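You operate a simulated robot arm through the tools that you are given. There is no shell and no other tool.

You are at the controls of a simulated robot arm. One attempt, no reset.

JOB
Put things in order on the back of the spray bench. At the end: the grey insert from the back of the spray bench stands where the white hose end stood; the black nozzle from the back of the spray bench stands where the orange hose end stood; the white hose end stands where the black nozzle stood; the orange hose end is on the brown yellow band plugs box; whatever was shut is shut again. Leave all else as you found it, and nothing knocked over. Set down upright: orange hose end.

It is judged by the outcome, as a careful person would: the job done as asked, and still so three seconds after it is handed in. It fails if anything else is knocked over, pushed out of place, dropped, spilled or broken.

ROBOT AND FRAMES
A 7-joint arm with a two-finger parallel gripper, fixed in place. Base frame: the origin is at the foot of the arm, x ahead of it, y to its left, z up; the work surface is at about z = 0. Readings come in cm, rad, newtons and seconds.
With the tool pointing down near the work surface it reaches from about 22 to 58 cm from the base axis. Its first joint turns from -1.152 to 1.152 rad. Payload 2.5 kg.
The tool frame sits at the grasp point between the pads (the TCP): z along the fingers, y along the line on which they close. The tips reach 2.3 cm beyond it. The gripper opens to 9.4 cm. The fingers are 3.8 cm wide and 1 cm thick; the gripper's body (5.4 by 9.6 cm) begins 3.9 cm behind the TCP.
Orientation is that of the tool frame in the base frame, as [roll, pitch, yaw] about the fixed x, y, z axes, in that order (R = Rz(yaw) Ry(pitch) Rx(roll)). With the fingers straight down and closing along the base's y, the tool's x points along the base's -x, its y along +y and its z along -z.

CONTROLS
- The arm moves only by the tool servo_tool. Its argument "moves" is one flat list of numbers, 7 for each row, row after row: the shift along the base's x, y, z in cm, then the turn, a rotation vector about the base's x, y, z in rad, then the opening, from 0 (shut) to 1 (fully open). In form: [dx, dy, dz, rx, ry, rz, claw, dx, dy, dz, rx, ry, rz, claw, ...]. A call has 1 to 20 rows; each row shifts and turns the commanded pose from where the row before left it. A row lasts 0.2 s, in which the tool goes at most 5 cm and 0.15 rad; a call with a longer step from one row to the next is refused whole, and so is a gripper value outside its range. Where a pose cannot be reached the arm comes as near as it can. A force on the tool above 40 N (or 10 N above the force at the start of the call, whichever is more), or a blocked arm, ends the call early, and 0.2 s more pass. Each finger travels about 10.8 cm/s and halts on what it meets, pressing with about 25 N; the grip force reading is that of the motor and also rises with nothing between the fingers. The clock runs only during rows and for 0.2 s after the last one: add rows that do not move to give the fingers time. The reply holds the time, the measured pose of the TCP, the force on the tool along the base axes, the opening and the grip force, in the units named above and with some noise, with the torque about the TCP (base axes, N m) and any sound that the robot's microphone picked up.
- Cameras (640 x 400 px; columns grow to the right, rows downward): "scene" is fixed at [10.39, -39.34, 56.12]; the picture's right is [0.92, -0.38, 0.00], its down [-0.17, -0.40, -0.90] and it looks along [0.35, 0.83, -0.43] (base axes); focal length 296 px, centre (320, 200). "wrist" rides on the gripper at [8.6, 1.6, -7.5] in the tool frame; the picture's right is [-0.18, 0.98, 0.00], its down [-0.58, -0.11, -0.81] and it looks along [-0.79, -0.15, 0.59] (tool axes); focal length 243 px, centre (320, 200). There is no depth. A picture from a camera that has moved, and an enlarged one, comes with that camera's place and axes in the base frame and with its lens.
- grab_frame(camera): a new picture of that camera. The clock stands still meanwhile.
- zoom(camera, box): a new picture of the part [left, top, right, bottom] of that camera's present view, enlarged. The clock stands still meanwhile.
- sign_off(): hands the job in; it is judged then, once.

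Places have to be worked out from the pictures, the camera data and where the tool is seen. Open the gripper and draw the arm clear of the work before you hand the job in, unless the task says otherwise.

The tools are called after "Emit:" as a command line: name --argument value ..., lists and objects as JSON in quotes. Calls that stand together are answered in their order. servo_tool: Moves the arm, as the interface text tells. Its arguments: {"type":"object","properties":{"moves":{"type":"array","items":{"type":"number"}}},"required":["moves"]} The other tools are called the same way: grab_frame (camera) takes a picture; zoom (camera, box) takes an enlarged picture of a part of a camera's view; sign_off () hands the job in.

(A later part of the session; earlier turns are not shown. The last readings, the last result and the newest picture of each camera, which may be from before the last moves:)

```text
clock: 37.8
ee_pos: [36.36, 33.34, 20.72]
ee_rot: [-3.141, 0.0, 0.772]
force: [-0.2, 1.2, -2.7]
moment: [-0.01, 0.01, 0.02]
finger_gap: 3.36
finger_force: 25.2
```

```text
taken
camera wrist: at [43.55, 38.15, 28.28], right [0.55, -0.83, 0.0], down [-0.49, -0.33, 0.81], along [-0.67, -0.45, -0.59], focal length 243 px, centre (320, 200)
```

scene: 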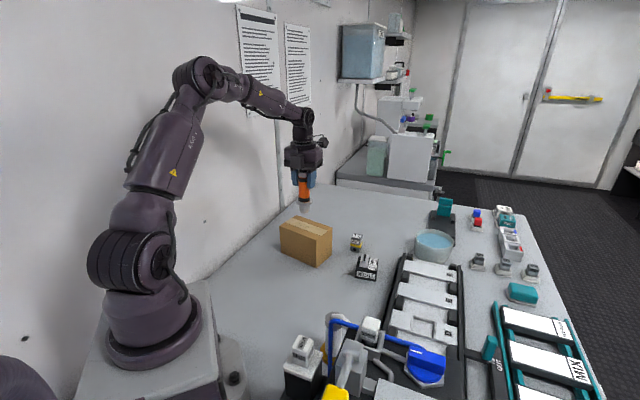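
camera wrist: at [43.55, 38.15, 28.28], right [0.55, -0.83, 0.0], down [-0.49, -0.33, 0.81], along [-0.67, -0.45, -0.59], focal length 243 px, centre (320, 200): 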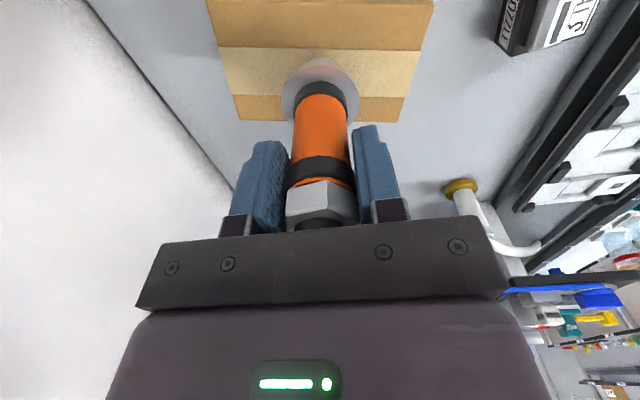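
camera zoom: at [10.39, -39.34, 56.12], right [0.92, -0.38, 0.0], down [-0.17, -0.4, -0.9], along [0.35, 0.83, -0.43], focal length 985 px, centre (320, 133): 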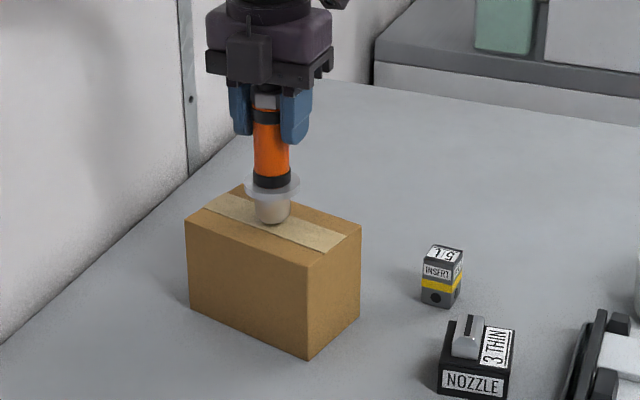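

The foot is just above the tape at the centre of the box top. I'll lower in small steps while watching the force.

Emit:
servo_tool --moves '[0, 0, -0.2, 0, 0, 0, 0, 0, 0, -0.15, 0, 0, 0, 0, 0, 0, 0, 0, 0, 0, 0]'

Emit:
servo_tool --moves '[0, 0, -0.15, 0, 0, 0, 0, 0, 0, 0, 0, 0, 0, 0]'

Emit:
servo_tool --moves '[0, 0, -0.1, 0, 0, 0, 0, 0, 0, 0, 0, 0, 0, 0]'

```text
clock: 38.6
ee_pos: [36.24, 33.4, 20.38]
ee_rot: [3.141, 0.001, 0.774]
force: [0.6, 0.7, -1.0]
moment: [0.01, 0.02, 0.05]
finger_gap: 3.37
finger_force: 24.6
```

```text
clock: 39.2
ee_pos: [36.25, 33.37, 20.35]
ee_rot: [3.141, 0.001, 0.772]
force: [0.5, 0.6, -1.3]
moment: [-0.01, 0.01, -0.02]
finger_gap: 3.39
finger_force: 24.9
```

```text
clock: 39.8
ee_pos: [36.11, 33.29, 20.2]
ee_rot: [3.142, 0.0, 0.771]
force: [0.7, -0.5, -1.6]
moment: [0.0, 0.03, 0.01]
finger_gap: 3.36
finger_force: 24.5
```

No contact yet (force still about -1.5 N from the weight). Continuing in 0.1 cm steps.

Emit:
servo_tool --moves '[0, 0, -0.1, 0, 0, 0, 0, 0, 0, 0, 0, 0, 0, 0]'

Emit:
servo_tool --moves '[0, 0, -0.1, 0, 0, 0, 0, 0, 0, 0, 0, 0, 0, 0]'

Emit:
servo_tool --moves '[0, 0, -0.1, 0, 0, 0, 0, 0, 0, 0, 0, 0, 0, 0]'

Emit:
zoom --camera "scene" --box '[256, 160, 384, 280]'

```text
clock: 40.4
ee_pos: [36.25, 33.41, 20.2]
ee_rot: [-3.141, -0.002, 0.772]
force: [-2.9, -1.4, 12.3]
moment: [-0.17, 0.31, -0.08]
finger_gap: 3.37
finger_force: 24.8
```

```text
clock: 41.0
ee_pos: [36.33, 33.28, 20.08]
ee_rot: [3.141, -0.003, 0.771]
force: [1.0, 1.4, 13.2]
moment: [0.07, -0.11, -0.08]
finger_gap: 3.35
finger_force: 24.8
```

```text
clock: 41.6
ee_pos: [36.26, 33.32, 19.79]
ee_rot: [-3.141, 0.0, 0.771]
force: [1.4, -1.1, 9.6]
moment: [-0.07, -0.06, 0.04]
finger_gap: 3.17
finger_force: 25.0
```

```text
3.33 times, centred on (320, 220) of scene
camera zoom: at [10.38, -39.34, 56.11], right [0.92, -0.38, 0.0], down [-0.17, -0.4, -0.9], along [0.35, 0.83, -0.43], focal length 985 px, centre (320, 133)
```

zoom: 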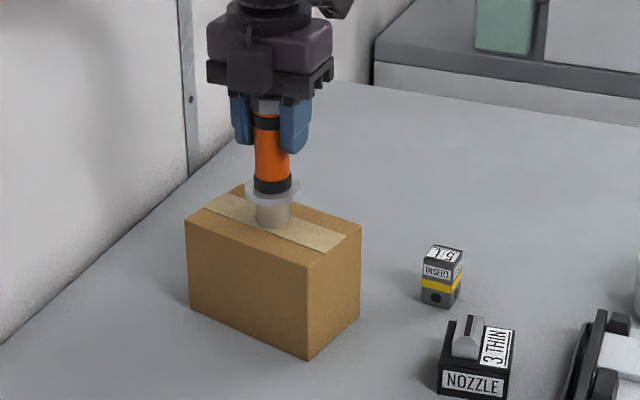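

Contact is made (about 10 N), and the foot is on the box. I'll ease up 0.1 cm and open the fingers slowly.

Emit:
servo_tool --moves '[0, 0, 0.1, 0, 0, 0, 0, 0, 0, 0, 0, 0, 0, 0]'

```text
clock: 42.2
ee_pos: [36.27, 33.28, 19.83]
ee_rot: [3.141, 0.004, 0.772]
force: [0.2, -0.6, -2.7]
moment: [0.02, -0.02, -0.02]
finger_gap: 3.19
finger_force: 25.1
```

Emit:
servo_tool --moves '[0, 0, -0.06, 0, 0, 0, 0, 0, 0, 0, 0, 0, 0, 0.3, 0, 0, 0, 0, 0, 0, 0.36, 0, 0, 0, 0, 0, 0, 0.4, 0, 0, 0, 0, 0, 0, 0.45, 0, 0, 0, 0, 0, 0, 0.5]'

Emit:
zoom --camera "scene" --box '[256, 160, 384, 280]'

Emit:
grab_frame --camera "wrist"

```text
clock: 43.6
ee_pos: [36.24, 33.3, 19.97]
ee_rot: [3.14, 0.0, 0.77]
force: [0.2, 0.2, -0.4]
moment: [-0.04, 0.0, -0.02]
finger_gap: 4.68
finger_force: 0.1
```

```text
3.33 times, centred on (320, 220) of scene
camera zoom: at [10.39, -39.34, 56.12], right [0.92, -0.38, 0.0], down [-0.17, -0.4, -0.9], along [0.35, 0.83, -0.43], focal length 985 px, centre (320, 133)
```

zoom: 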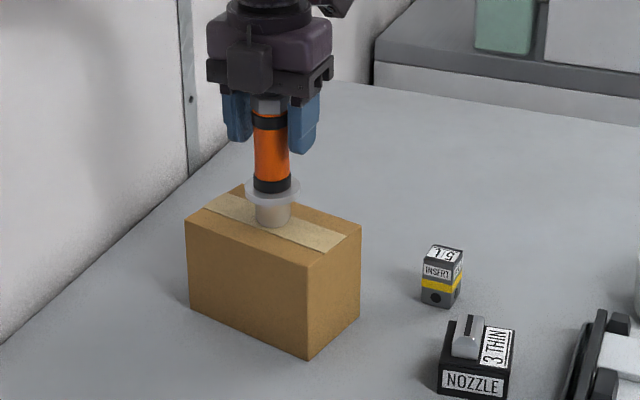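

```text
taken
camera wrist: at [43.57, 38.17, 27.49], right [0.55, -0.83, 0.0], down [-0.49, -0.33, 0.81], along [-0.67, -0.45, -0.59], focal length 243 px, centre (320, 200)
```

wrist: 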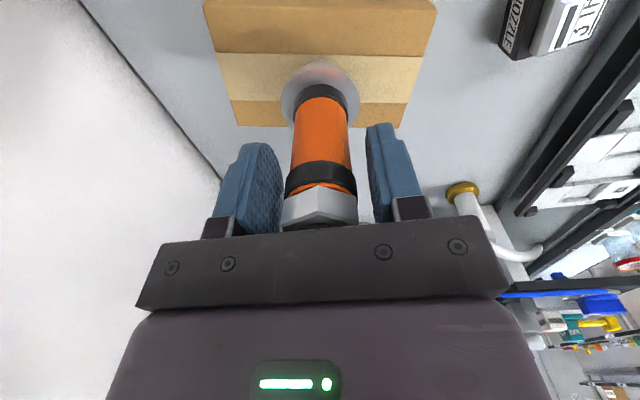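

It stands upright on the box. I'll open a bit more and rise straight up clear of it.

Emit:
servo_tool --moves '[0, 0, 0, 0, 0, 0, 0.6, 0, 0, 0, 0, 0, 0, 0.75, 0, 0, 1, 0, 0, 0, 0.85, 0, 0, 1.5, 0, 0, 0, 1, 0, 0, 2, 0, 0, 0, 1, 0, 0, 2, 0, 0, 0, 1, 0, 0, 2, 0, 0, 0, 1, 0, 0, 1.5, 0, 0, 0, 1, 0, 0, 0, 0, 0, 0, 1]'

Emit:
zoom --camera "scene" --box '[256, 160, 384, 280]'

Emit:
grab_frame --camera "wrist"

```text
clock: 45.6
ee_pos: [36.42, 33.39, 29.93]
ee_rot: [-3.141, 0.0, 0.772]
force: [-0.5, 0.5, 0.2]
moment: [0.01, 0.02, 0.0]
finger_gap: 9.37
finger_force: 0.1
```

```text
3.33 times, centred on (320, 220) of scene
camera zoom: at [10.39, -39.34, 56.12], right [0.92, -0.38, 0.0], down [-0.17, -0.4, -0.9], along [0.35, 0.83, -0.43], focal length 985 px, centre (320, 133)
```

zoom: 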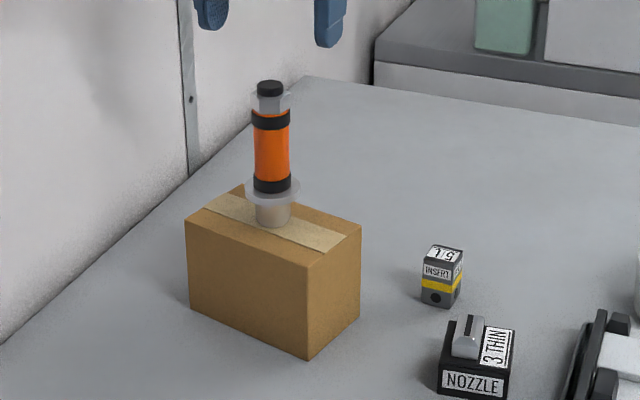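

```text
taken
camera wrist: at [43.67, 38.27, 37.46], right [0.55, -0.83, 0.0], down [-0.49, -0.33, 0.81], along [-0.67, -0.45, -0.59], focal length 243 px, centre (320, 200)
```

wrist: 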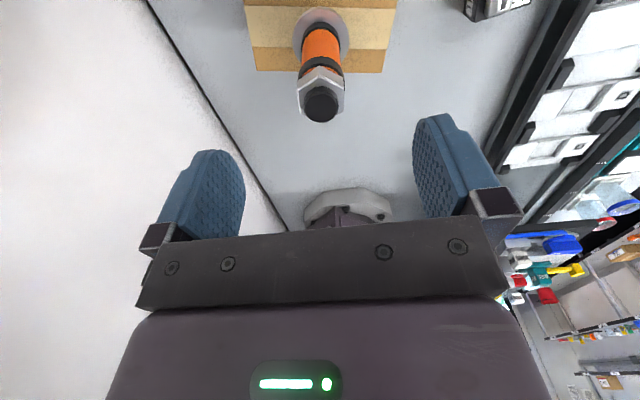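

The orange hose end stands upright and steady on the PLUGS box. Now I'll rotate the tool by 90° (camera on the wall side) and look closely at the nozzle.

Emit:
servo_tool --moves '[1.2, -1.3, 0, 0, 0, 0.1426, 1, 1.2, -1.3, 0, 0, 0, 0.1426, 1, 1.2, -1.3, 0, 0, 0, 0.1426, 1, 1.2, -1.3, 0, 0, 0, 0.1426, 1, 1.2, -1.3, 0, 0, 0, 0.1426, 1, 1.2, -1.3, 0, 0, 0, 0.1426, 1, 1.2, -1.3, 0, 0, 0, 0.1426, 1, 1.0, -1.0, 0, 0, 0, 0.1426, 1, 0.4, -0.5, -2, 0, 0, 0.1426, 1, 0.4, -0.3, -2, 0, 0, 0.1426, 1, 0.1, -0.2, -2, 0, 0, 0.1426, 1, 0, 0, 0, 0, 0, 0, 1, 0, 0, 0, 0, 0, 0, 1]'

Emit:
grab_frame --camera "wrist"

Emit:
zoom --camera "wrist" --box '[240, 0, 400, 100]'

Emit:
grab_frame --camera "scene"

```text
clock: 48.4
ee_pos: [46.54, 22.16, 23.63]
ee_rot: [-3.141, 0.0, 2.34]
force: [-0.3, -0.6, -0.3]
moment: [-0.01, 0.01, -0.02]
finger_gap: 9.41
finger_force: 0.1
```

```text
taken
camera wrist: at [41.7, 29.47, 31.32], right [0.83, 0.55, 0.0], down [0.33, -0.49, 0.81], along [0.45, -0.67, -0.59], focal length 243 px, centre (320, 200)
```

wrist: 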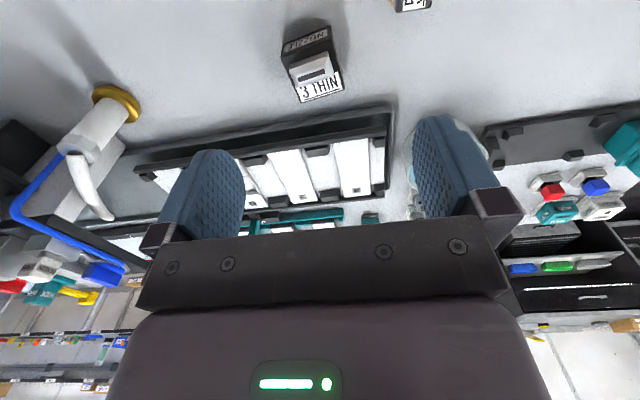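

```text
4.00 times, centred on (320, 50) of wrist
camera zoom: at [41.7, 29.47, 31.32], right [0.83, 0.55, 0.0], down [0.33, -0.49, 0.81], along [0.45, -0.67, -0.59], focal length 970 px, centre (320, 800)
```

zoom: 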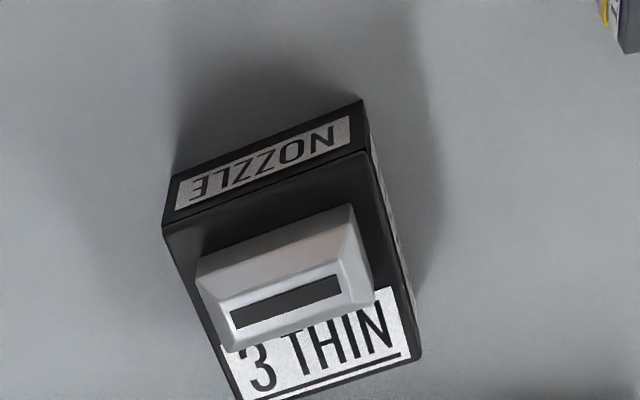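

```text
taken
```

scene: 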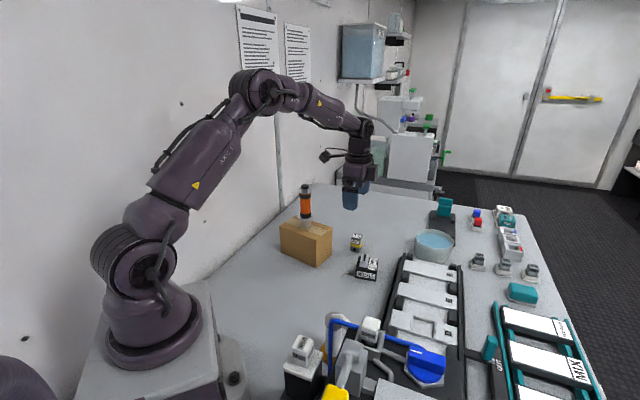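

The nozzle body is about 5.7 × 5.9 × 3.6 cm (grip handle up to about 6 cm), centred near (48.7, 17.85) and turned about 52°. I'll align the yaw to it and hover above to check.

Emit:
servo_tool --moves '[0.5, -1.0, -1.5, 0, 0, 0.036, 1, 0.5, -1.0, -2, 0, 0, 0.036, 1, 0.5, -1.0, -2, 0, 0, 0.036, 1, 0.5, -1.0, -2, 0, 0, 0.036, 1, 0.2, -0.35, -2, 0, 0, 0, 1, 0, 0, 0, 0, 0, 0, 1, 0, 0, 0, 0, 0, 0, 1]'

Emit:
grab_frame --camera "wrist"

Emit:
zoom --camera "wrist" --box '[240, 20, 400, 120]'

Emit:
zoom --camera "scene" --box '[300, 200, 460, 300]'

```text
clock: 50.0
ee_pos: [48.78, 17.9, 14.52]
ee_rot: [3.142, 0.001, 2.482]
force: [-0.7, 0.2, 0.1]
moment: [0.0, 0.01, 0.01]
finger_gap: 9.42
finger_force: 0.0
```

```text
taken
camera wrist: at [42.92, 24.38, 22.09], right [0.75, 0.67, 0.0], down [0.39, -0.44, 0.81], along [0.54, -0.6, -0.59], focal length 243 px, centre (320, 200)
```

wrist: 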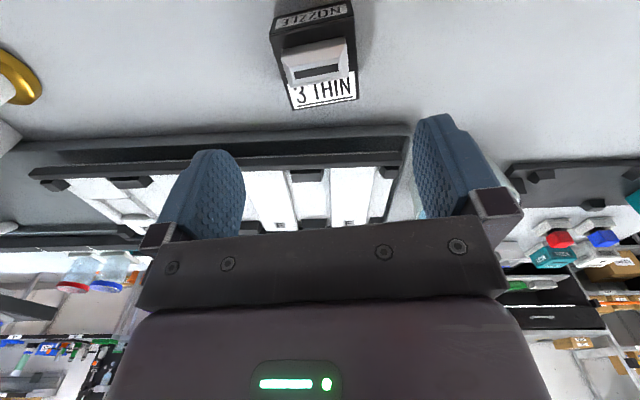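

```text
4.00 times, centred on (320, 70) of wrist
camera zoom: at [42.92, 24.38, 22.09], right [0.75, 0.67, 0.0], down [0.39, -0.44, 0.81], along [0.54, -0.6, -0.59], focal length 970 px, centre (320, 720)
```

zoom: 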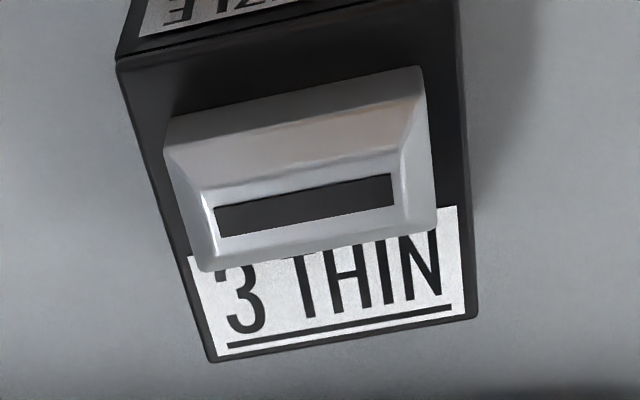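

```text
4.00 times, centred on (380, 250) of scene
camera zoom: at [10.39, -39.34, 56.12], right [0.92, -0.38, 0.0], down [-0.17, -0.4, -0.9], along [0.35, 0.83, -0.43], focal length 1182 px, centre (80, 0)
```

zoom: 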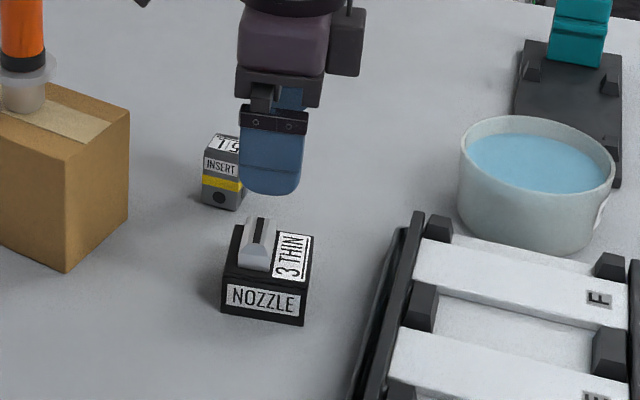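

The nozzle is centred within 0.1 cm of the tool axis and aligned. I'll descend to TCP z ≈ 3.4 with the fingers open.

Emit:
servo_tool --moves '[0, 0, -1.5, 0, 0, 0, 1, 0, 0, -1.5, 0, 0, 0, 1, 0, 0, -1.5, 0, 0, 0, 1, 0, 0, -1.5, 0, 0, 0, 1, 0, 0, -1.5, 0, 0, 0, 1, 0, 0, -1.2, 0, 0, 0, 1, 0, 0, -1.0, 0, 0, 0, 1, 0, 0, -0.8, 0, 0, 0, 1, 0, 0, -0.55, 0, 0, 0, 1, 0, 0, 0, 0, 0, 0, 1]'

Emit:
grab_frame --camera "wrist"

Emit:
zoom --camera "scene" --box '[300, 200, 460, 300]'

```text
clock: 52.2
ee_pos: [48.88, 17.81, 3.34]
ee_rot: [-3.141, -0.001, 2.483]
force: [-0.4, 0.4, -0.2]
moment: [-0.03, -0.03, 0.01]
finger_gap: 9.4
finger_force: 0.0
```

```text
taken
camera wrist: at [42.92, 24.39, 10.97], right [0.75, 0.67, 0.0], down [0.39, -0.44, 0.81], along [0.54, -0.6, -0.59], focal length 243 px, centre (320, 200)
```

wrist: 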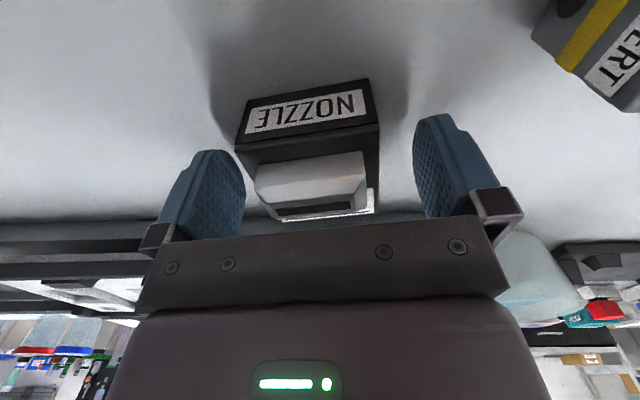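

```text
4.00 times, centred on (380, 250) of scene
camera zoom: at [10.39, -39.34, 56.12], right [0.92, -0.38, 0.0], down [-0.17, -0.4, -0.9], along [0.35, 0.83, -0.43], focal length 1182 px, centre (80, 0)
```

zoom: 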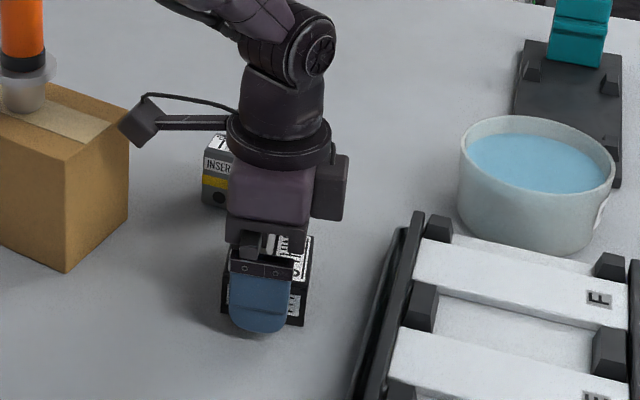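

The nozzle is between the pads. I'll close on it.

Emit:
servo_tool --moves '[0, 0, 0, 0, 0, 0, 0.8, 0, 0, 0, 0, 0, 0, 0.7, 0, 0, 0, 0, 0, 0, 0.62, 0, 0, 0, 0, 0, 0, 0.5, 0, 0, 0, 0, 0, 0, 0.3, 0, 0, 0, 0, 0, 0, 0.3]'

Emit:
grab_frame --camera "wrist"

```text
clock: 53.6
ee_pos: [48.84, 17.71, 3.49]
ee_rot: [3.14, -0.001, 2.483]
force: [0.2, -0.4, -0.4]
moment: [0.03, 0.04, 0.01]
finger_gap: 5.75
finger_force: 24.9
```

```text
taken
camera wrist: at [42.91, 24.39, 10.98], right [0.75, 0.67, 0.0], down [0.39, -0.44, 0.81], along [0.54, -0.6, -0.59], focal length 243 px, centre (320, 200)
```

wrist: 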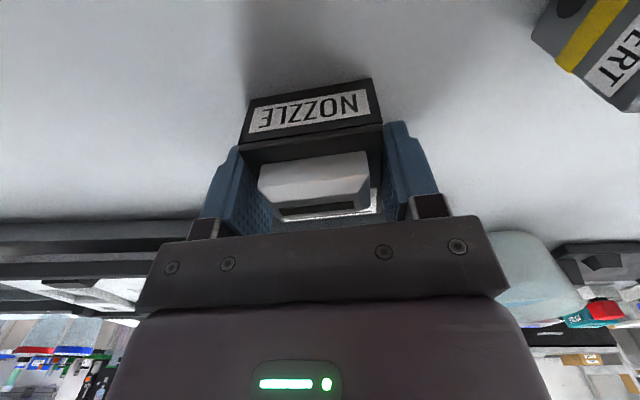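

Gripped at 5.75 cm. I'll lift the nozzle and carry it to over the orange hose end's old spot (37.5, 9.25).

Emit:
servo_tool --moves '[0, 0, 0.4, 0, 0, 0, 0.3, 0, 0, 0.8, 0, 0, 0, 0.3, 0, 0, 1.4, 0, 0, 0, 0.3, 0, 0, 1.6, 0, 0, 0, 0.3, 0, 0, 1.6, 0, 0, 0, 0.3, -0.6, -0.5, 1.0, 0, 0, 0, 0.3, -1.2, -0.92, 0, 0, 0, 0, 0.3, -1.6, -1.23, 0, 0, 0, 0, 0.3, -1.6, -1.23, 0, 0, 0, 0, 0.3, -1.6, -1.23, 0, 0, 0, 0, 0.3, -1.6, -1.23, 0, 0, 0, 0, 0.3, -1.6, -1.23, 0, 0, 0, 0, 0.3, -0.9, -0.65, 0, 0, 0, 0, 0.3, -0.5, -0.38, 0, 0, 0, 0, 0.3, 0, 0, 0, 0, 0, 0, 0.3]'

Emit:
grab_frame --camera "wrist"

Emit:
grab_frame --camera "scene"

```text
clock: 56.8
ee_pos: [37.51, 9.37, 10.21]
ee_rot: [3.14, -0.001, 2.483]
force: [0.3, 0.4, 1.2]
moment: [0.02, 0.02, -0.03]
finger_gap: 2.82
finger_force: 0.0
```

```text
taken
camera wrist: at [31.74, 15.75, 17.78], right [0.75, 0.67, 0.0], down [0.39, -0.44, 0.81], along [0.54, -0.6, -0.59], focal length 243 px, centre (320, 200)
```

wrist: 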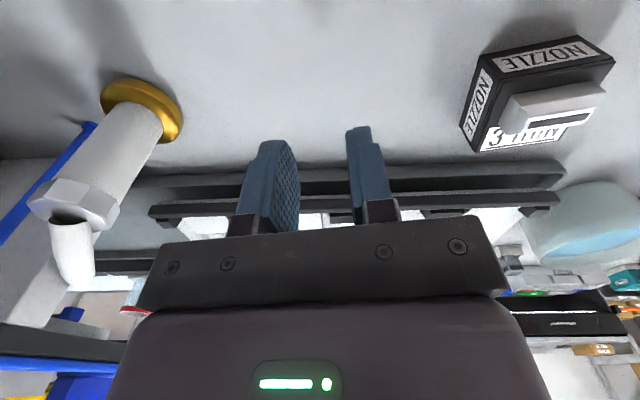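

```text
taken
```

scene: 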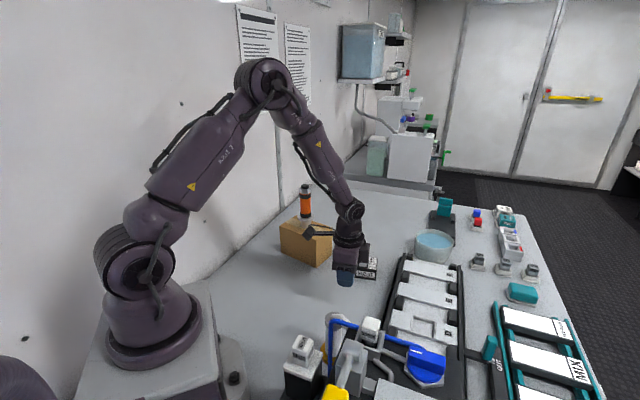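

The nozzle slipped out of the grip; it seems to be still standing near its original place. I'll check its state closely.

Emit:
zoom --camera "wrist" --box '[440, 10, 640, 180]'

Emit:
zoom --camera "scene" --box '[320, 220, 420, 290]'

```text
2.35 times, centred on (540, 95) of wrist
camera zoom: at [31.74, 15.75, 17.78], right [0.75, 0.67, 0.0], down [0.39, -0.44, 0.81], along [0.54, -0.6, -0.59], focal length 571 px, centre (-198, 447)
```

zoom: 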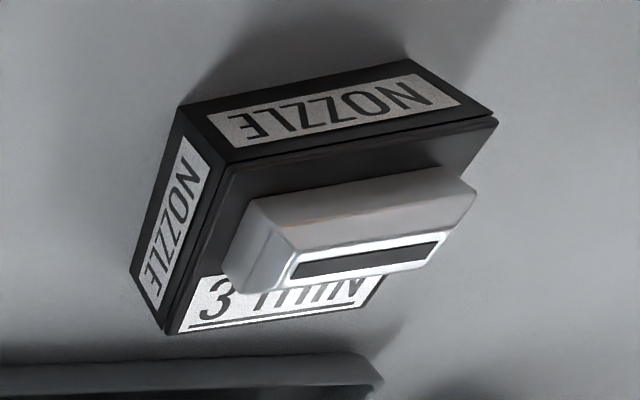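

```text
5.71 times, centred on (370, 255) of scene
camera zoom: at [10.39, -39.34, 56.12], right [0.92, -0.38, 0.0], down [-0.17, -0.4, -0.9], along [0.35, 0.83, -0.43], focal length 1689 px, centre (34, -114)
```

zoom: 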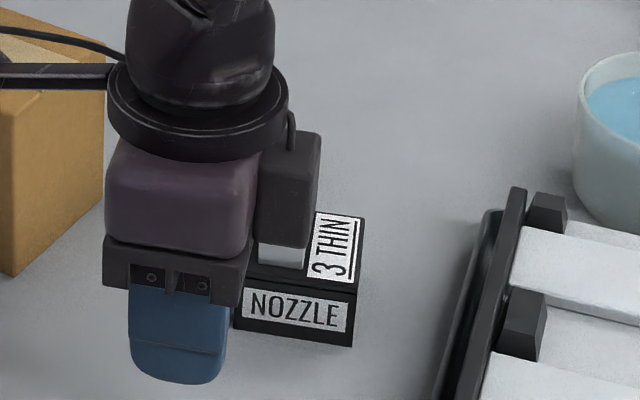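

The nozzle is upright and apparently in its original place; the grip just slid off it. I'll go back above it, reopen, and check its position.

Emit:
servo_tool --moves '[0, 0, 2.2, 0, 0, 0, 0.6, 0.7, 0.55, 2.0, 0, 0, 0, 1, 1.5, 1.15, 0, 0, 0, 0, 1, 1.6, 1.23, 0, 0, 0, 0, 1, 1.6, 1.23, 0, 0, 0, 0, 1, 1.6, 1.23, 0, 0, 0, 0, 1, 1.6, 1.23, 0, 0, 0, 0, 1, 1.6, 1.23, 0, 0, 0, 0, 1, 1.0, 0.75, 0, 0, 0, 0, 1, 0, 0, 0, 0, 0, 0, 1, 0, 0, 0, 0, 0, 0, 1]'

Emit:
grab_frame --camera "wrist"

Emit:
zoom --camera "wrist" --box '[240, 0, 400, 120]'

Emit:
zoom --camera "scene" --box '[300, 200, 460, 300]'

```text
clock: 59.2
ee_pos: [48.76, 17.9, 14.31]
ee_rot: [-3.141, -0.001, 2.483]
force: [-0.5, -0.1, -0.1]
moment: [-0.01, 0.04, -0.02]
finger_gap: 9.38
finger_force: 0.0
```

```text
taken
camera wrist: at [42.88, 24.41, 21.91], right [0.75, 0.67, 0.0], down [0.39, -0.44, 0.81], along [0.54, -0.6, -0.59], focal length 243 px, centre (320, 200)
```

wrist: 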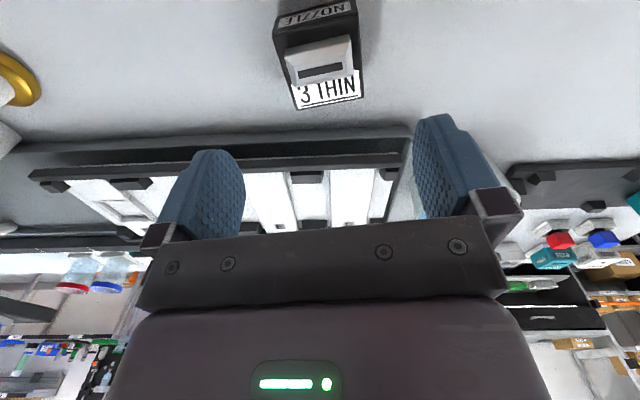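

```text
3.33 times, centred on (320, 60) of wrist
camera zoom: at [42.88, 24.41, 21.91], right [0.75, 0.67, 0.0], down [0.39, -0.44, 0.81], along [0.54, -0.6, -0.59], focal length 809 px, centre (320, 667)
```

zoom: 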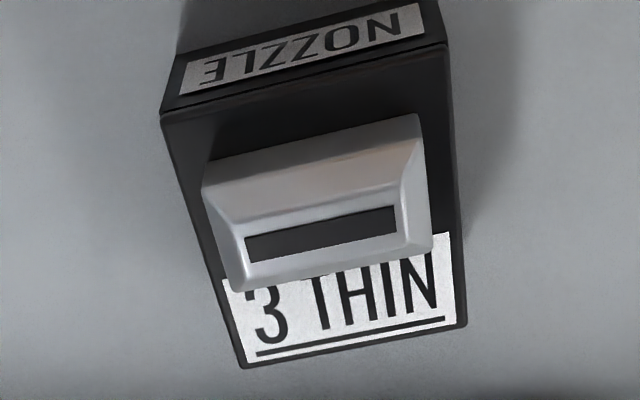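

```text
4.00 times, centred on (380, 250) of scene
camera zoom: at [10.39, -39.34, 56.12], right [0.92, -0.38, 0.0], down [-0.17, -0.4, -0.9], along [0.35, 0.83, -0.43], focal length 1182 px, centre (80, 0)
```

zoom: 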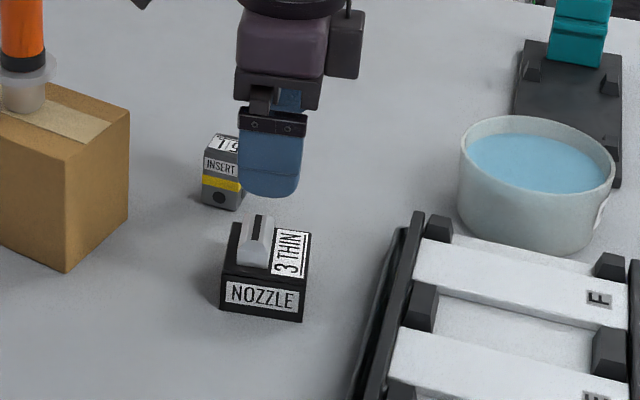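

The nozzle is still upright, shifted only about 0.2 cm. I'll re-centre, grip lower (TCP z ≈ 2.7 for more pad contact), and lift in small steps while watching the load.

Emit:
servo_tool --moves '[0.11, 0.14, -1.5, 0, 0, 0, 1, 0, 0, -1.5, 0, 0, 0, 1, 0, 0, -1.5, 0, 0, 0, 1, 0, 0, -1.5, 0, 0, 0, 1, 0, 0, -1.5, 0, 0, 0, 1, 0, 0, -1.2, 0, 0, 0, 1, 0, 0, -1.0, 0, 0, 0, 1, 0, 0, -1.0, 0, 0, 0, 1, 0, 0, -1.0, 0, 0, 0, 1, 0, 0, 0, 0, 0, 0, 1, 0, 0, 0, 0, 0, 0, 0.8, 0, 0, 0, 0, 0, 0, 0.7, 0, 0, 0, 0, 0, 0, 0.6, 0, 0, 0, 0, 0, 0, 0.4, 0, 0, 0, 0, 0, 0, 0, 0, 0, 0, 0, 0, 0, 0, 0, 0, 0, 0, 0, 0, 0]'

Emit:
servo_tool --moves '[0, 0, 0.2, 0, 0, 0, 0, 0, 0, 0.2, 0, 0, 0, 0]'

Emit:
zoom --camera "scene" --box '[300, 200, 460, 300]'

```text
clock: 62.8
ee_pos: [48.83, 18.01, 2.54]
ee_rot: [-3.141, 0.001, 2.484]
force: [-0.3, -0.1, 0.4]
moment: [0.0, 0.0, 0.0]
finger_gap: 5.78
finger_force: 25.1
```

```text
clock: 63.4
ee_pos: [48.77, 18.14, 3.08]
ee_rot: [3.141, 0.0, 2.485]
force: [-0.8, 0.7, -1.0]
moment: [0.01, -0.02, -0.02]
finger_gap: 5.79
finger_force: 24.5
```

```text
4.00 times, centred on (380, 250) of scene
camera zoom: at [10.39, -39.34, 56.12], right [0.92, -0.38, 0.0], down [-0.17, -0.4, -0.9], along [0.35, 0.83, -0.43], focal length 1182 px, centre (80, 0)
```

zoom: 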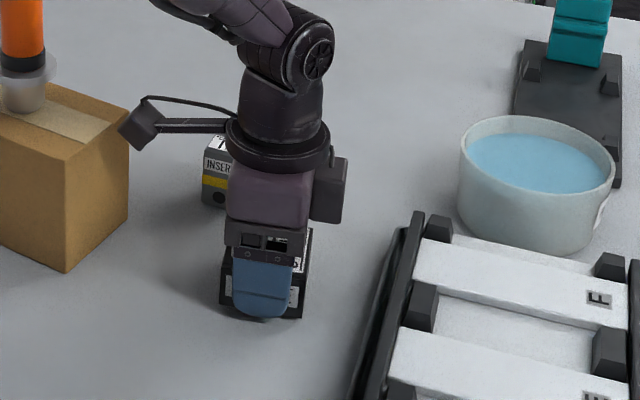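

Emit:
servo_tool --moves '[0, 0, 0.3, 0, 0, 0, 0, 0, 0, 0.3, 0, 0, 0, 0, 0, 0, 0, 0, 0, 0, 0]'

Emit:
grab_frame --camera "wrist"

Emit:
zoom --camera "scene" --box '[340, 240, 420, 290]'

```text
clock: 64.2
ee_pos: [48.85, 18.08, 3.68]
ee_rot: [-3.142, 0.001, 2.485]
force: [0.0, -0.2, -0.5]
moment: [0.01, 0.01, 0.03]
finger_gap: 5.77
finger_force: 25.3
```

```text
taken
camera wrist: at [42.95, 24.55, 11.18], right [0.75, 0.67, 0.0], down [0.39, -0.44, 0.81], along [0.54, -0.6, -0.59], focal length 243 px, centre (320, 200)
```

wrist: 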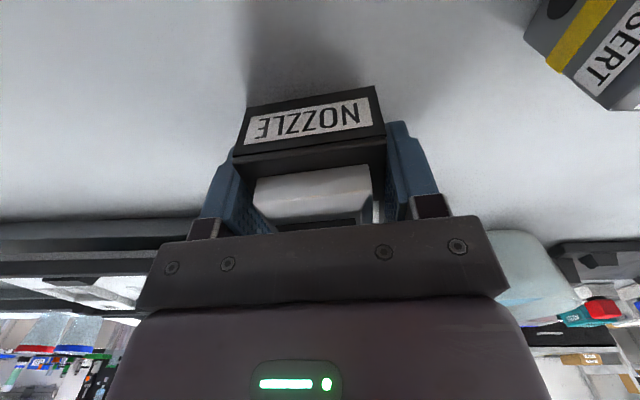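

```text
8.00 times, centred on (380, 265) of scene
camera zoom: at [10.39, -39.34, 56.12], right [0.92, -0.38, 0.0], down [-0.17, -0.4, -0.9], along [0.35, 0.83, -0.43], focal length 2364 px, centre (-160, -320)
```

zoom: 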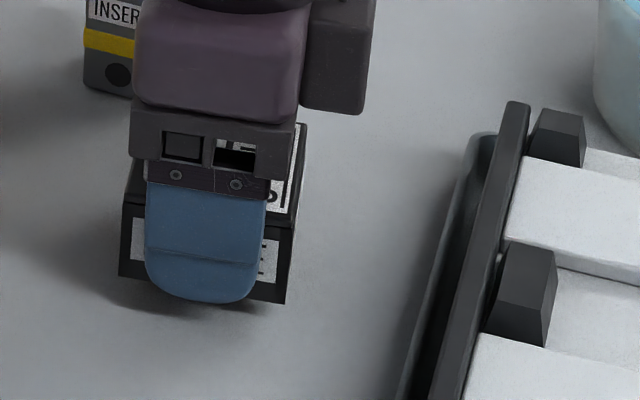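

It seems to be rising with the gripper now. I'll lift another centimetre and re-check.

Emit:
servo_tool --moves '[0, 0, 0.4, 0, 0, 0, 0, 0, 0, 0.5, 0, 0, 0, 0, 0, 0, 0.5, 0, 0, 0, 0, 0, 0, 0, 0, 0, 0, 0]'

Emit:
grab_frame --camera "wrist"

Emit:
zoom --camera "scene" --box '[340, 240, 420, 290]'

```text
clock: 65.2
ee_pos: [48.89, 17.96, 5.04]
ee_rot: [-3.142, 0.0, 2.484]
force: [-0.2, 0.1, -0.3]
moment: [0.01, 0.01, -0.01]
finger_gap: 5.78
finger_force: 25.5
```

```text
taken
camera wrist: at [42.97, 24.55, 12.6], right [0.75, 0.67, 0.0], down [0.39, -0.44, 0.81], along [0.54, -0.6, -0.59], focal length 243 px, centre (320, 200)
```

wrist: 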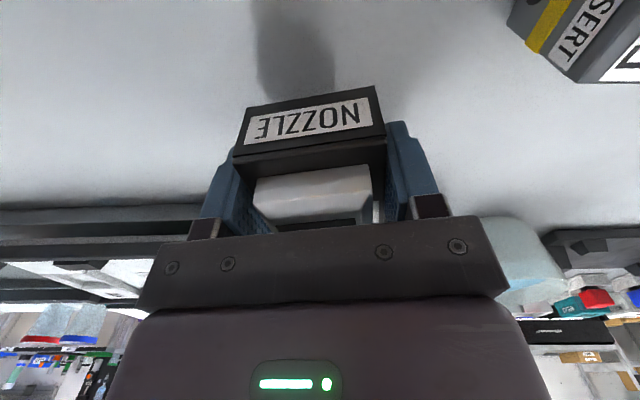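

```text
8.00 times, centred on (380, 265) of scene
camera zoom: at [10.39, -39.34, 56.12], right [0.92, -0.38, 0.0], down [-0.17, -0.4, -0.9], along [0.35, 0.83, -0.43], focal length 2364 px, centre (-160, -320)
```

zoom: 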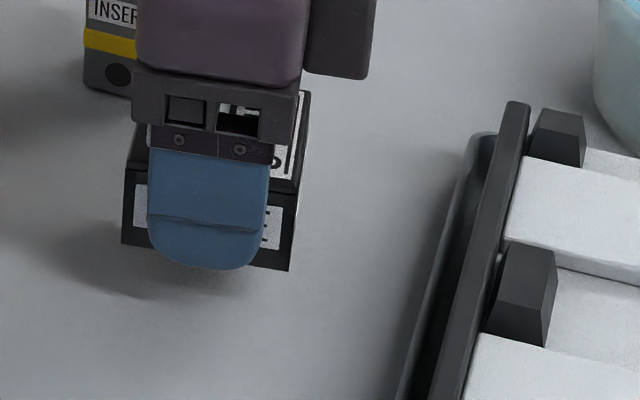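

The nozzle is clearly off the bench and held. I'll raise it a bit more and carry it slowly toward (37.5, 9.25).

Emit:
servo_tool --moves '[0, 0, 0.6, 0, 0, 0, 0, 0, 0, 0.8, 0, 0, 0, 0, 0, 0, 0.8, 0, 0, 0, 0, 0, 0, 0.6, 0, 0, 0, 0, -0.4, -0.31, 0.2, 0, 0, 0, 0, -0.7, -0.54, 0, 0, 0, 0, 0, -0.9, -0.7, 0, 0, 0, 0, 0, -0.9, -0.7, 0, 0, 0, 0, 0, -0.9, -0.7, 0, 0, 0, 0, 0, -0.9, -0.7, 0, 0, 0, 0, 0]'

Emit:
zoom --camera "scene" --box '[320, 230, 420, 300]'

```text
clock: 67.4
ee_pos: [44.12, 14.48, 8.07]
ee_rot: [3.142, 0.0, 2.483]
force: [-0.5, 0.4, -1.0]
moment: [-0.03, 0.02, 0.01]
finger_gap: 5.77
finger_force: 25.2
```

```text
5.71 times, centred on (370, 265) of scene
camera zoom: at [10.39, -39.34, 56.12], right [0.92, -0.38, 0.0], down [-0.17, -0.4, -0.9], along [0.35, 0.83, -0.43], focal length 1689 px, centre (34, -171)
```

zoom: 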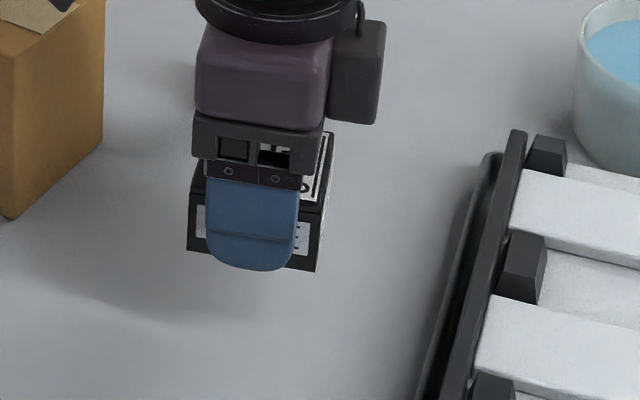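

Held fine. I'll continue to the target and lower it to just above the bench.

Emit:
servo_tool --moves '[-0.9, -0.7, 0, 0, 0, 0, 0, -0.9, -0.7, 0, 0, 0, 0, 0, -0.9, -0.7, 0, 0, 0, 0, 0, -0.9, -0.7, 0, 0, 0, 0, 0, -0.9, -0.7, 0, 0, 0, 0, 0, -0.9, -0.7, 0, 0, 0, 0, 0, -0.8, -0.6, 0, 0, 0, 0, 0, -0.41, -0.29, 0, 0, 0, 0, 0, 0, 0, -0.6, 0, 0, 0, 0, 0, 0, -0.9, 0, 0, 0, 0, 0, 0, -0.9, 0, 0, 0, 0, 0, 0, -0.9, 0, 0, 0, 0, 0, 0, -0.7, 0, 0, 0, 0, 0, 0, -0.5, 0, 0, 0, 0, 0, 0, -0.3, 0, 0, 0, 0, 0, 0, 0, 0, 0, 0, 0]'

Emit:
zoom --camera "scene" --box '[290, 230, 410, 320]'

Emit:
grab_frame --camera "wrist"

```text
clock: 70.8
ee_pos: [37.59, 9.21, 3.39]
ee_rot: [3.141, 0.001, 2.483]
force: [0.8, 0.1, 0.0]
moment: [0.0, 0.02, 0.0]
finger_gap: 5.75
finger_force: 24.9
```

```text
4.44 times, centred on (350, 275) of scene
camera zoom: at [10.39, -39.34, 56.12], right [0.92, -0.38, 0.0], down [-0.17, -0.4, -0.9], along [0.35, 0.83, -0.43], focal length 1313 px, centre (187, -133)
```

zoom: 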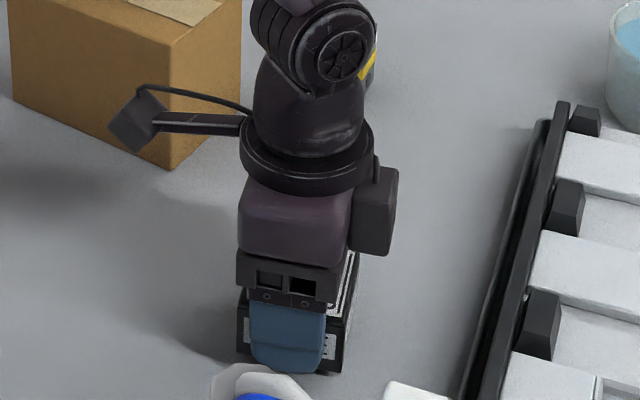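

```text
taken
camera wrist: at [31.69, 15.82, 10.84], right [0.75, 0.67, 0.0], down [0.39, -0.44, 0.81], along [0.54, -0.6, -0.59], focal length 243 px, centre (320, 200)
```

wrist: 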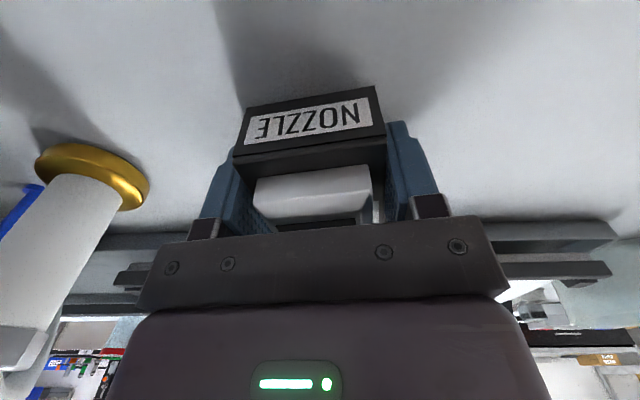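

The nozzle hangs about 0.6 cm above the bench. Lowering in small steps while watching for contact.

Emit:
servo_tool --moves '[0, 0, -0.2, 0, 0, 0, 0, 0, 0, -0.2, 0, 0, 0, 0, 0, 0, 0, 0, 0, 0, 0]'

Emit:
servo_tool --moves '[0, 0, -0.1, 0, 0, 0, 0, 0, 0, 0, 0, 0, 0, 0]'

Emit:
servo_tool --moves '[0, 0, -0.1, 0, 0, 0, 0, 0, 0, 0, 0, 0, 0, 0]'

```text
clock: 71.6
ee_pos: [37.64, 9.33, 2.88]
ee_rot: [-3.141, 0.0, 2.483]
force: [0.2, 0.2, -1.4]
moment: [0.0, 0.01, -0.01]
finger_gap: 5.74
finger_force: 25.0
```

```text
clock: 72.2
ee_pos: [37.59, 9.36, 2.86]
ee_rot: [-3.141, -0.001, 2.483]
force: [0.0, 0.4, -1.2]
moment: [0.0, 0.0, 0.01]
finger_gap: 5.77
finger_force: 25.0
```

```text
clock: 72.8
ee_pos: [37.5, 9.24, 2.83]
ee_rot: [3.14, 0.0, 2.484]
force: [1.1, -1.2, -1.4]
moment: [-0.02, -0.01, -0.02]
finger_gap: 5.76
finger_force: 25.0
```

Emit:
servo_tool --moves '[0, 0, -0.1, 0, 0, 0, 0, 0, 0, 0, 0, 0, 0, 0]'

Emit:
zoom --camera "scene" --box '[320, 270, 380, 310]'

```text
clock: 73.4
ee_pos: [37.58, 9.17, 2.72]
ee_rot: [-3.14, 0.0, 2.483]
force: [-0.1, -0.8, -1.7]
moment: [0.03, -0.03, -0.02]
finger_gap: 5.81
finger_force: 24.8
```

```text
10.00 times, centred on (350, 290) of scene
camera zoom: at [10.39, -39.34, 56.12], right [0.92, -0.38, 0.0], down [-0.17, -0.4, -0.9], along [0.35, 0.83, -0.43], focal length 2955 px, centre (20, -700)
```

zoom: 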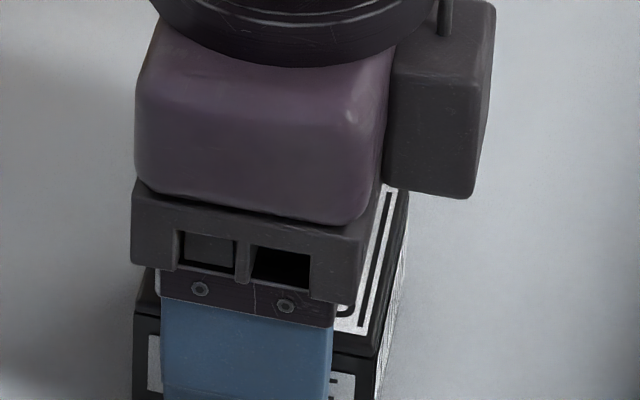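

Emit:
servo_tool --moves '[0, 0, -0.1, 0, 0, 0, 0, 0, 0, 0, 0, 0, 0, 0]'

Emit:
servo_tool --moves '[0, 0, -0.1, 0, 0, 0, 0, 0, 0, 0, 0, 0, 0, 0]'

```text
clock: 74.0
ee_pos: [37.53, 9.22, 2.5]
ee_rot: [3.141, 0.0, 2.484]
force: [-1.6, 0.6, 7.5]
moment: [0.08, 0.29, 0.04]
finger_gap: 5.8
finger_force: 25.1
```

```text
clock: 74.6
ee_pos: [37.55, 9.32, 2.55]
ee_rot: [-3.141, -0.001, 2.484]
force: [-5.7, -1.9, 18.1]
moment: [-0.03, 0.04, 0.03]
finger_gap: 5.78
finger_force: 25.4
```

Contact (18 N) — it is on the bench. I'll ease up 0.1 cm, then open slowly.

Emit:
servo_tool --moves '[0, 0, 0.1, 0, 0, 0, 0, 0, 0, 0, 0, 0, 0, 0]'

Emit:
servo_tool --moves '[0, 0, 0, 0, 0, 0, 0.58, 0, 0, 0, 0, 0, 0, 0.62, 0, 0, 0, 0, 0, 0, 0.66, 0, 0, 0, 0, 0, 0, 0.75, 0, 0, 0, 0, 0, 0, 0.85, 0, 0, 0, 0, 0, 0, 1]'

Emit:
grab_frame --camera "wrist"

```text
clock: 75.2
ee_pos: [37.63, 9.22, 2.48]
ee_rot: [-3.141, 0.0, 2.483]
force: [-0.5, 0.2, -2.2]
moment: [-0.01, -0.03, 0.03]
finger_gap: 5.76
finger_force: 25.3
```

```text
clock: 76.6
ee_pos: [37.61, 9.19, 2.53]
ee_rot: [3.141, 0.0, 2.483]
force: [-0.5, 0.6, 0.3]
moment: [0.01, 0.0, 0.0]
finger_gap: 9.4
finger_force: 0.0
```

```text
taken
camera wrist: at [31.7, 15.78, 10.08], right [0.75, 0.67, 0.0], down [0.39, -0.44, 0.81], along [0.54, -0.6, -0.59], focal length 243 px, centre (320, 200)
```

wrist: 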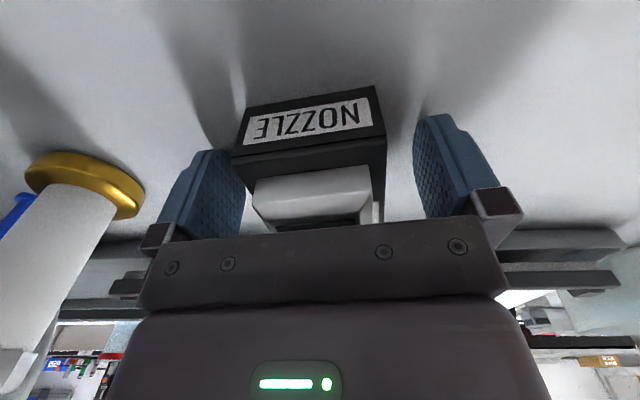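

The nozzle stands at the orange hose end's old spot. I'll rise straight up, then turn the tool and view the white hose end from above on the +y side.

Emit:
servo_tool --moves '[0, 0, 1, 0, 0, 0, 1, 0, 0, 2, 0, 0, 0, 1, 0, 0, 3, 0, 0, 0, 1, 0, 0, 3, 0, 0, 0, 1, 0, 0, 3, 0, 0, 0, 1, 0, 0, 3, 0, 0, 0, 1, 0, 0, 3, 0, 0, 0, 1, 0, 0, 3, 0, 0, 0, 1, 0, 0, 2.5, 0, 0, 0, 1, -1, -0.5, 0, 0, 0, -0.13, 1, -1, -0.5, 0, 0, 0, -0.13, 1, -1, -0.5, 0, 0, 0, -0.13, 1, -1, -0.5, 0, 0, 0, -0.13, 1, -1, -0.5, 0, 0, 0, -0.13, 1, -1, -0.5, 0, 0, 0, -0.13, 1, -1, -0.5, 0, 0, 0, -0.133, 1, -0.5, -0.5, 0, 0, 0, 0, 1, 0, 0, 0, 0, 0, 0, 1]'

Emit:
grab_frame --camera "wrist"

Emit:
zoom --camera "wrist" --box '[240, 20, 400, 140]'

Emit:
grab_frame --camera "scene"

```text
clock: 80.4
ee_pos: [29.95, 5.34, 25.98]
ee_rot: [3.14, 0.001, 1.57]
force: [-0.4, 0.6, -0.1]
moment: [0.02, 0.0, -0.01]
finger_gap: 9.4
finger_force: 0.0
```

```text
taken
camera wrist: at [31.66, 13.92, 33.47], right [0.98, -0.18, 0.0], down [-0.11, -0.58, 0.81], along [-0.15, -0.79, -0.59], focal length 243 px, centre (320, 200)
```

wrist: 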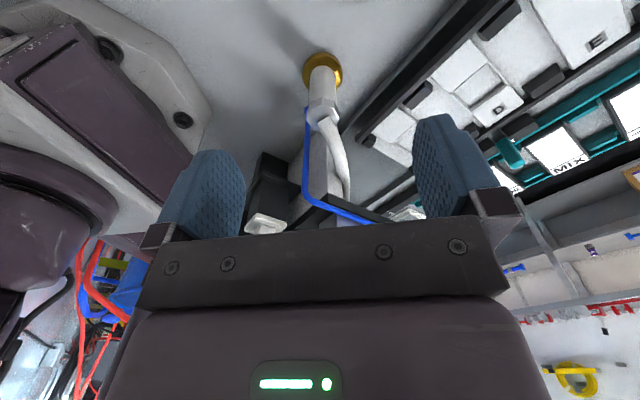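

```text
3.33 times, centred on (320, 80) of wrist
camera zoom: at [31.66, 13.92, 33.47], right [0.98, -0.18, 0.0], down [-0.11, -0.58, 0.81], along [-0.15, -0.79, -0.59], focal length 809 px, centre (320, 600)
```

zoom: 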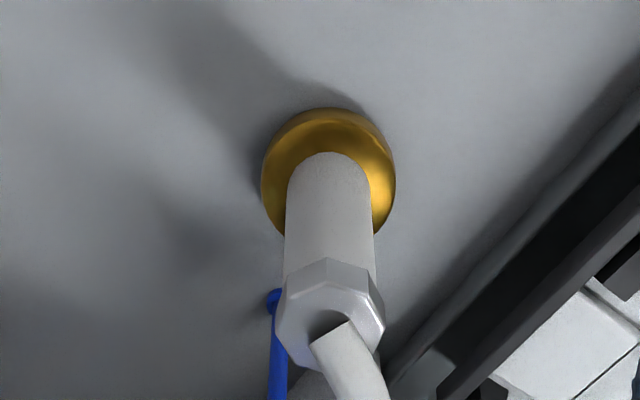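

```text
taken
```

scene: 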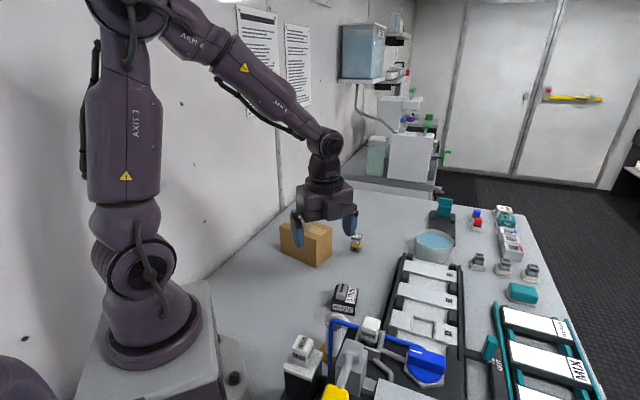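

The white hose end's axis is about (29.0, -1.8), hex top near z ≈ 9.7, with the tube leaving its top toward -y. I'll drop lower for a side view to learn how high the tube arches.

Emit:
servo_tool --moves '[0, 0.5, -2, 0, 0, 0, 1, 0, 0.5, -2, 0, 0, 0, 1, 0, 0.5, -2, 0, 0, 0, 1, 0, 0.5, -2, 0, 0, 0, 1, 0, 0.5, -2, 0, 0, 0, 1, 0, 0.5, -2, 0, 0, 0, 1, 0, 0, -1, 0, 0, 0, 1, 0, 0, 0, 0, 0, 0, 1]'

Emit:
grab_frame --camera "wrist"

Emit:
zoom --camera "wrist" --box '[220, 60, 440, 220]'

```text
clock: 82.2
ee_pos: [29.98, 8.33, 12.94]
ee_rot: [3.141, -0.001, 1.57]
force: [0.1, -0.1, 0.5]
moment: [0.01, 0.0, -0.03]
finger_gap: 9.41
finger_force: 0.0
```

```text
taken
camera wrist: at [31.64, 16.89, 20.47], right [0.98, -0.18, 0.0], down [-0.11, -0.58, 0.81], along [-0.15, -0.79, -0.59], focal length 243 px, centre (320, 200)
```

wrist: 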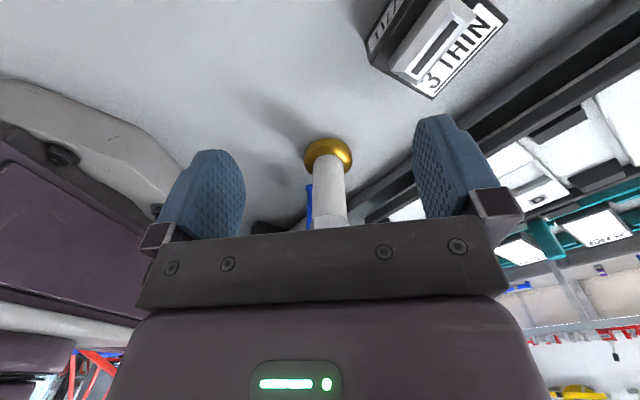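

```text
2.50 times, centred on (330, 140) of wrist
camera zoom: at [31.64, 16.89, 20.47], right [0.98, -0.18, 0.0], down [-0.11, -0.58, 0.81], along [-0.15, -0.79, -0.59], focal length 606 px, centre (295, 350)
```

zoom: 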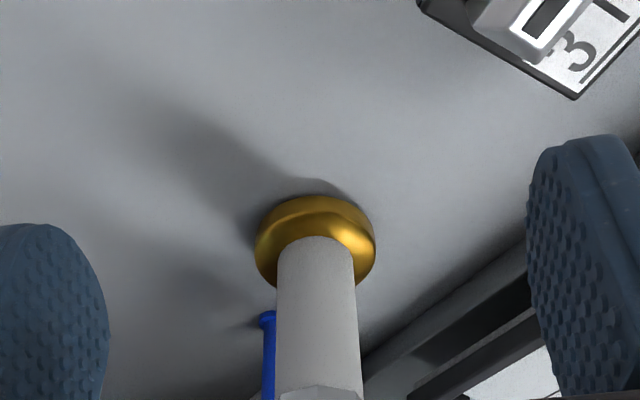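

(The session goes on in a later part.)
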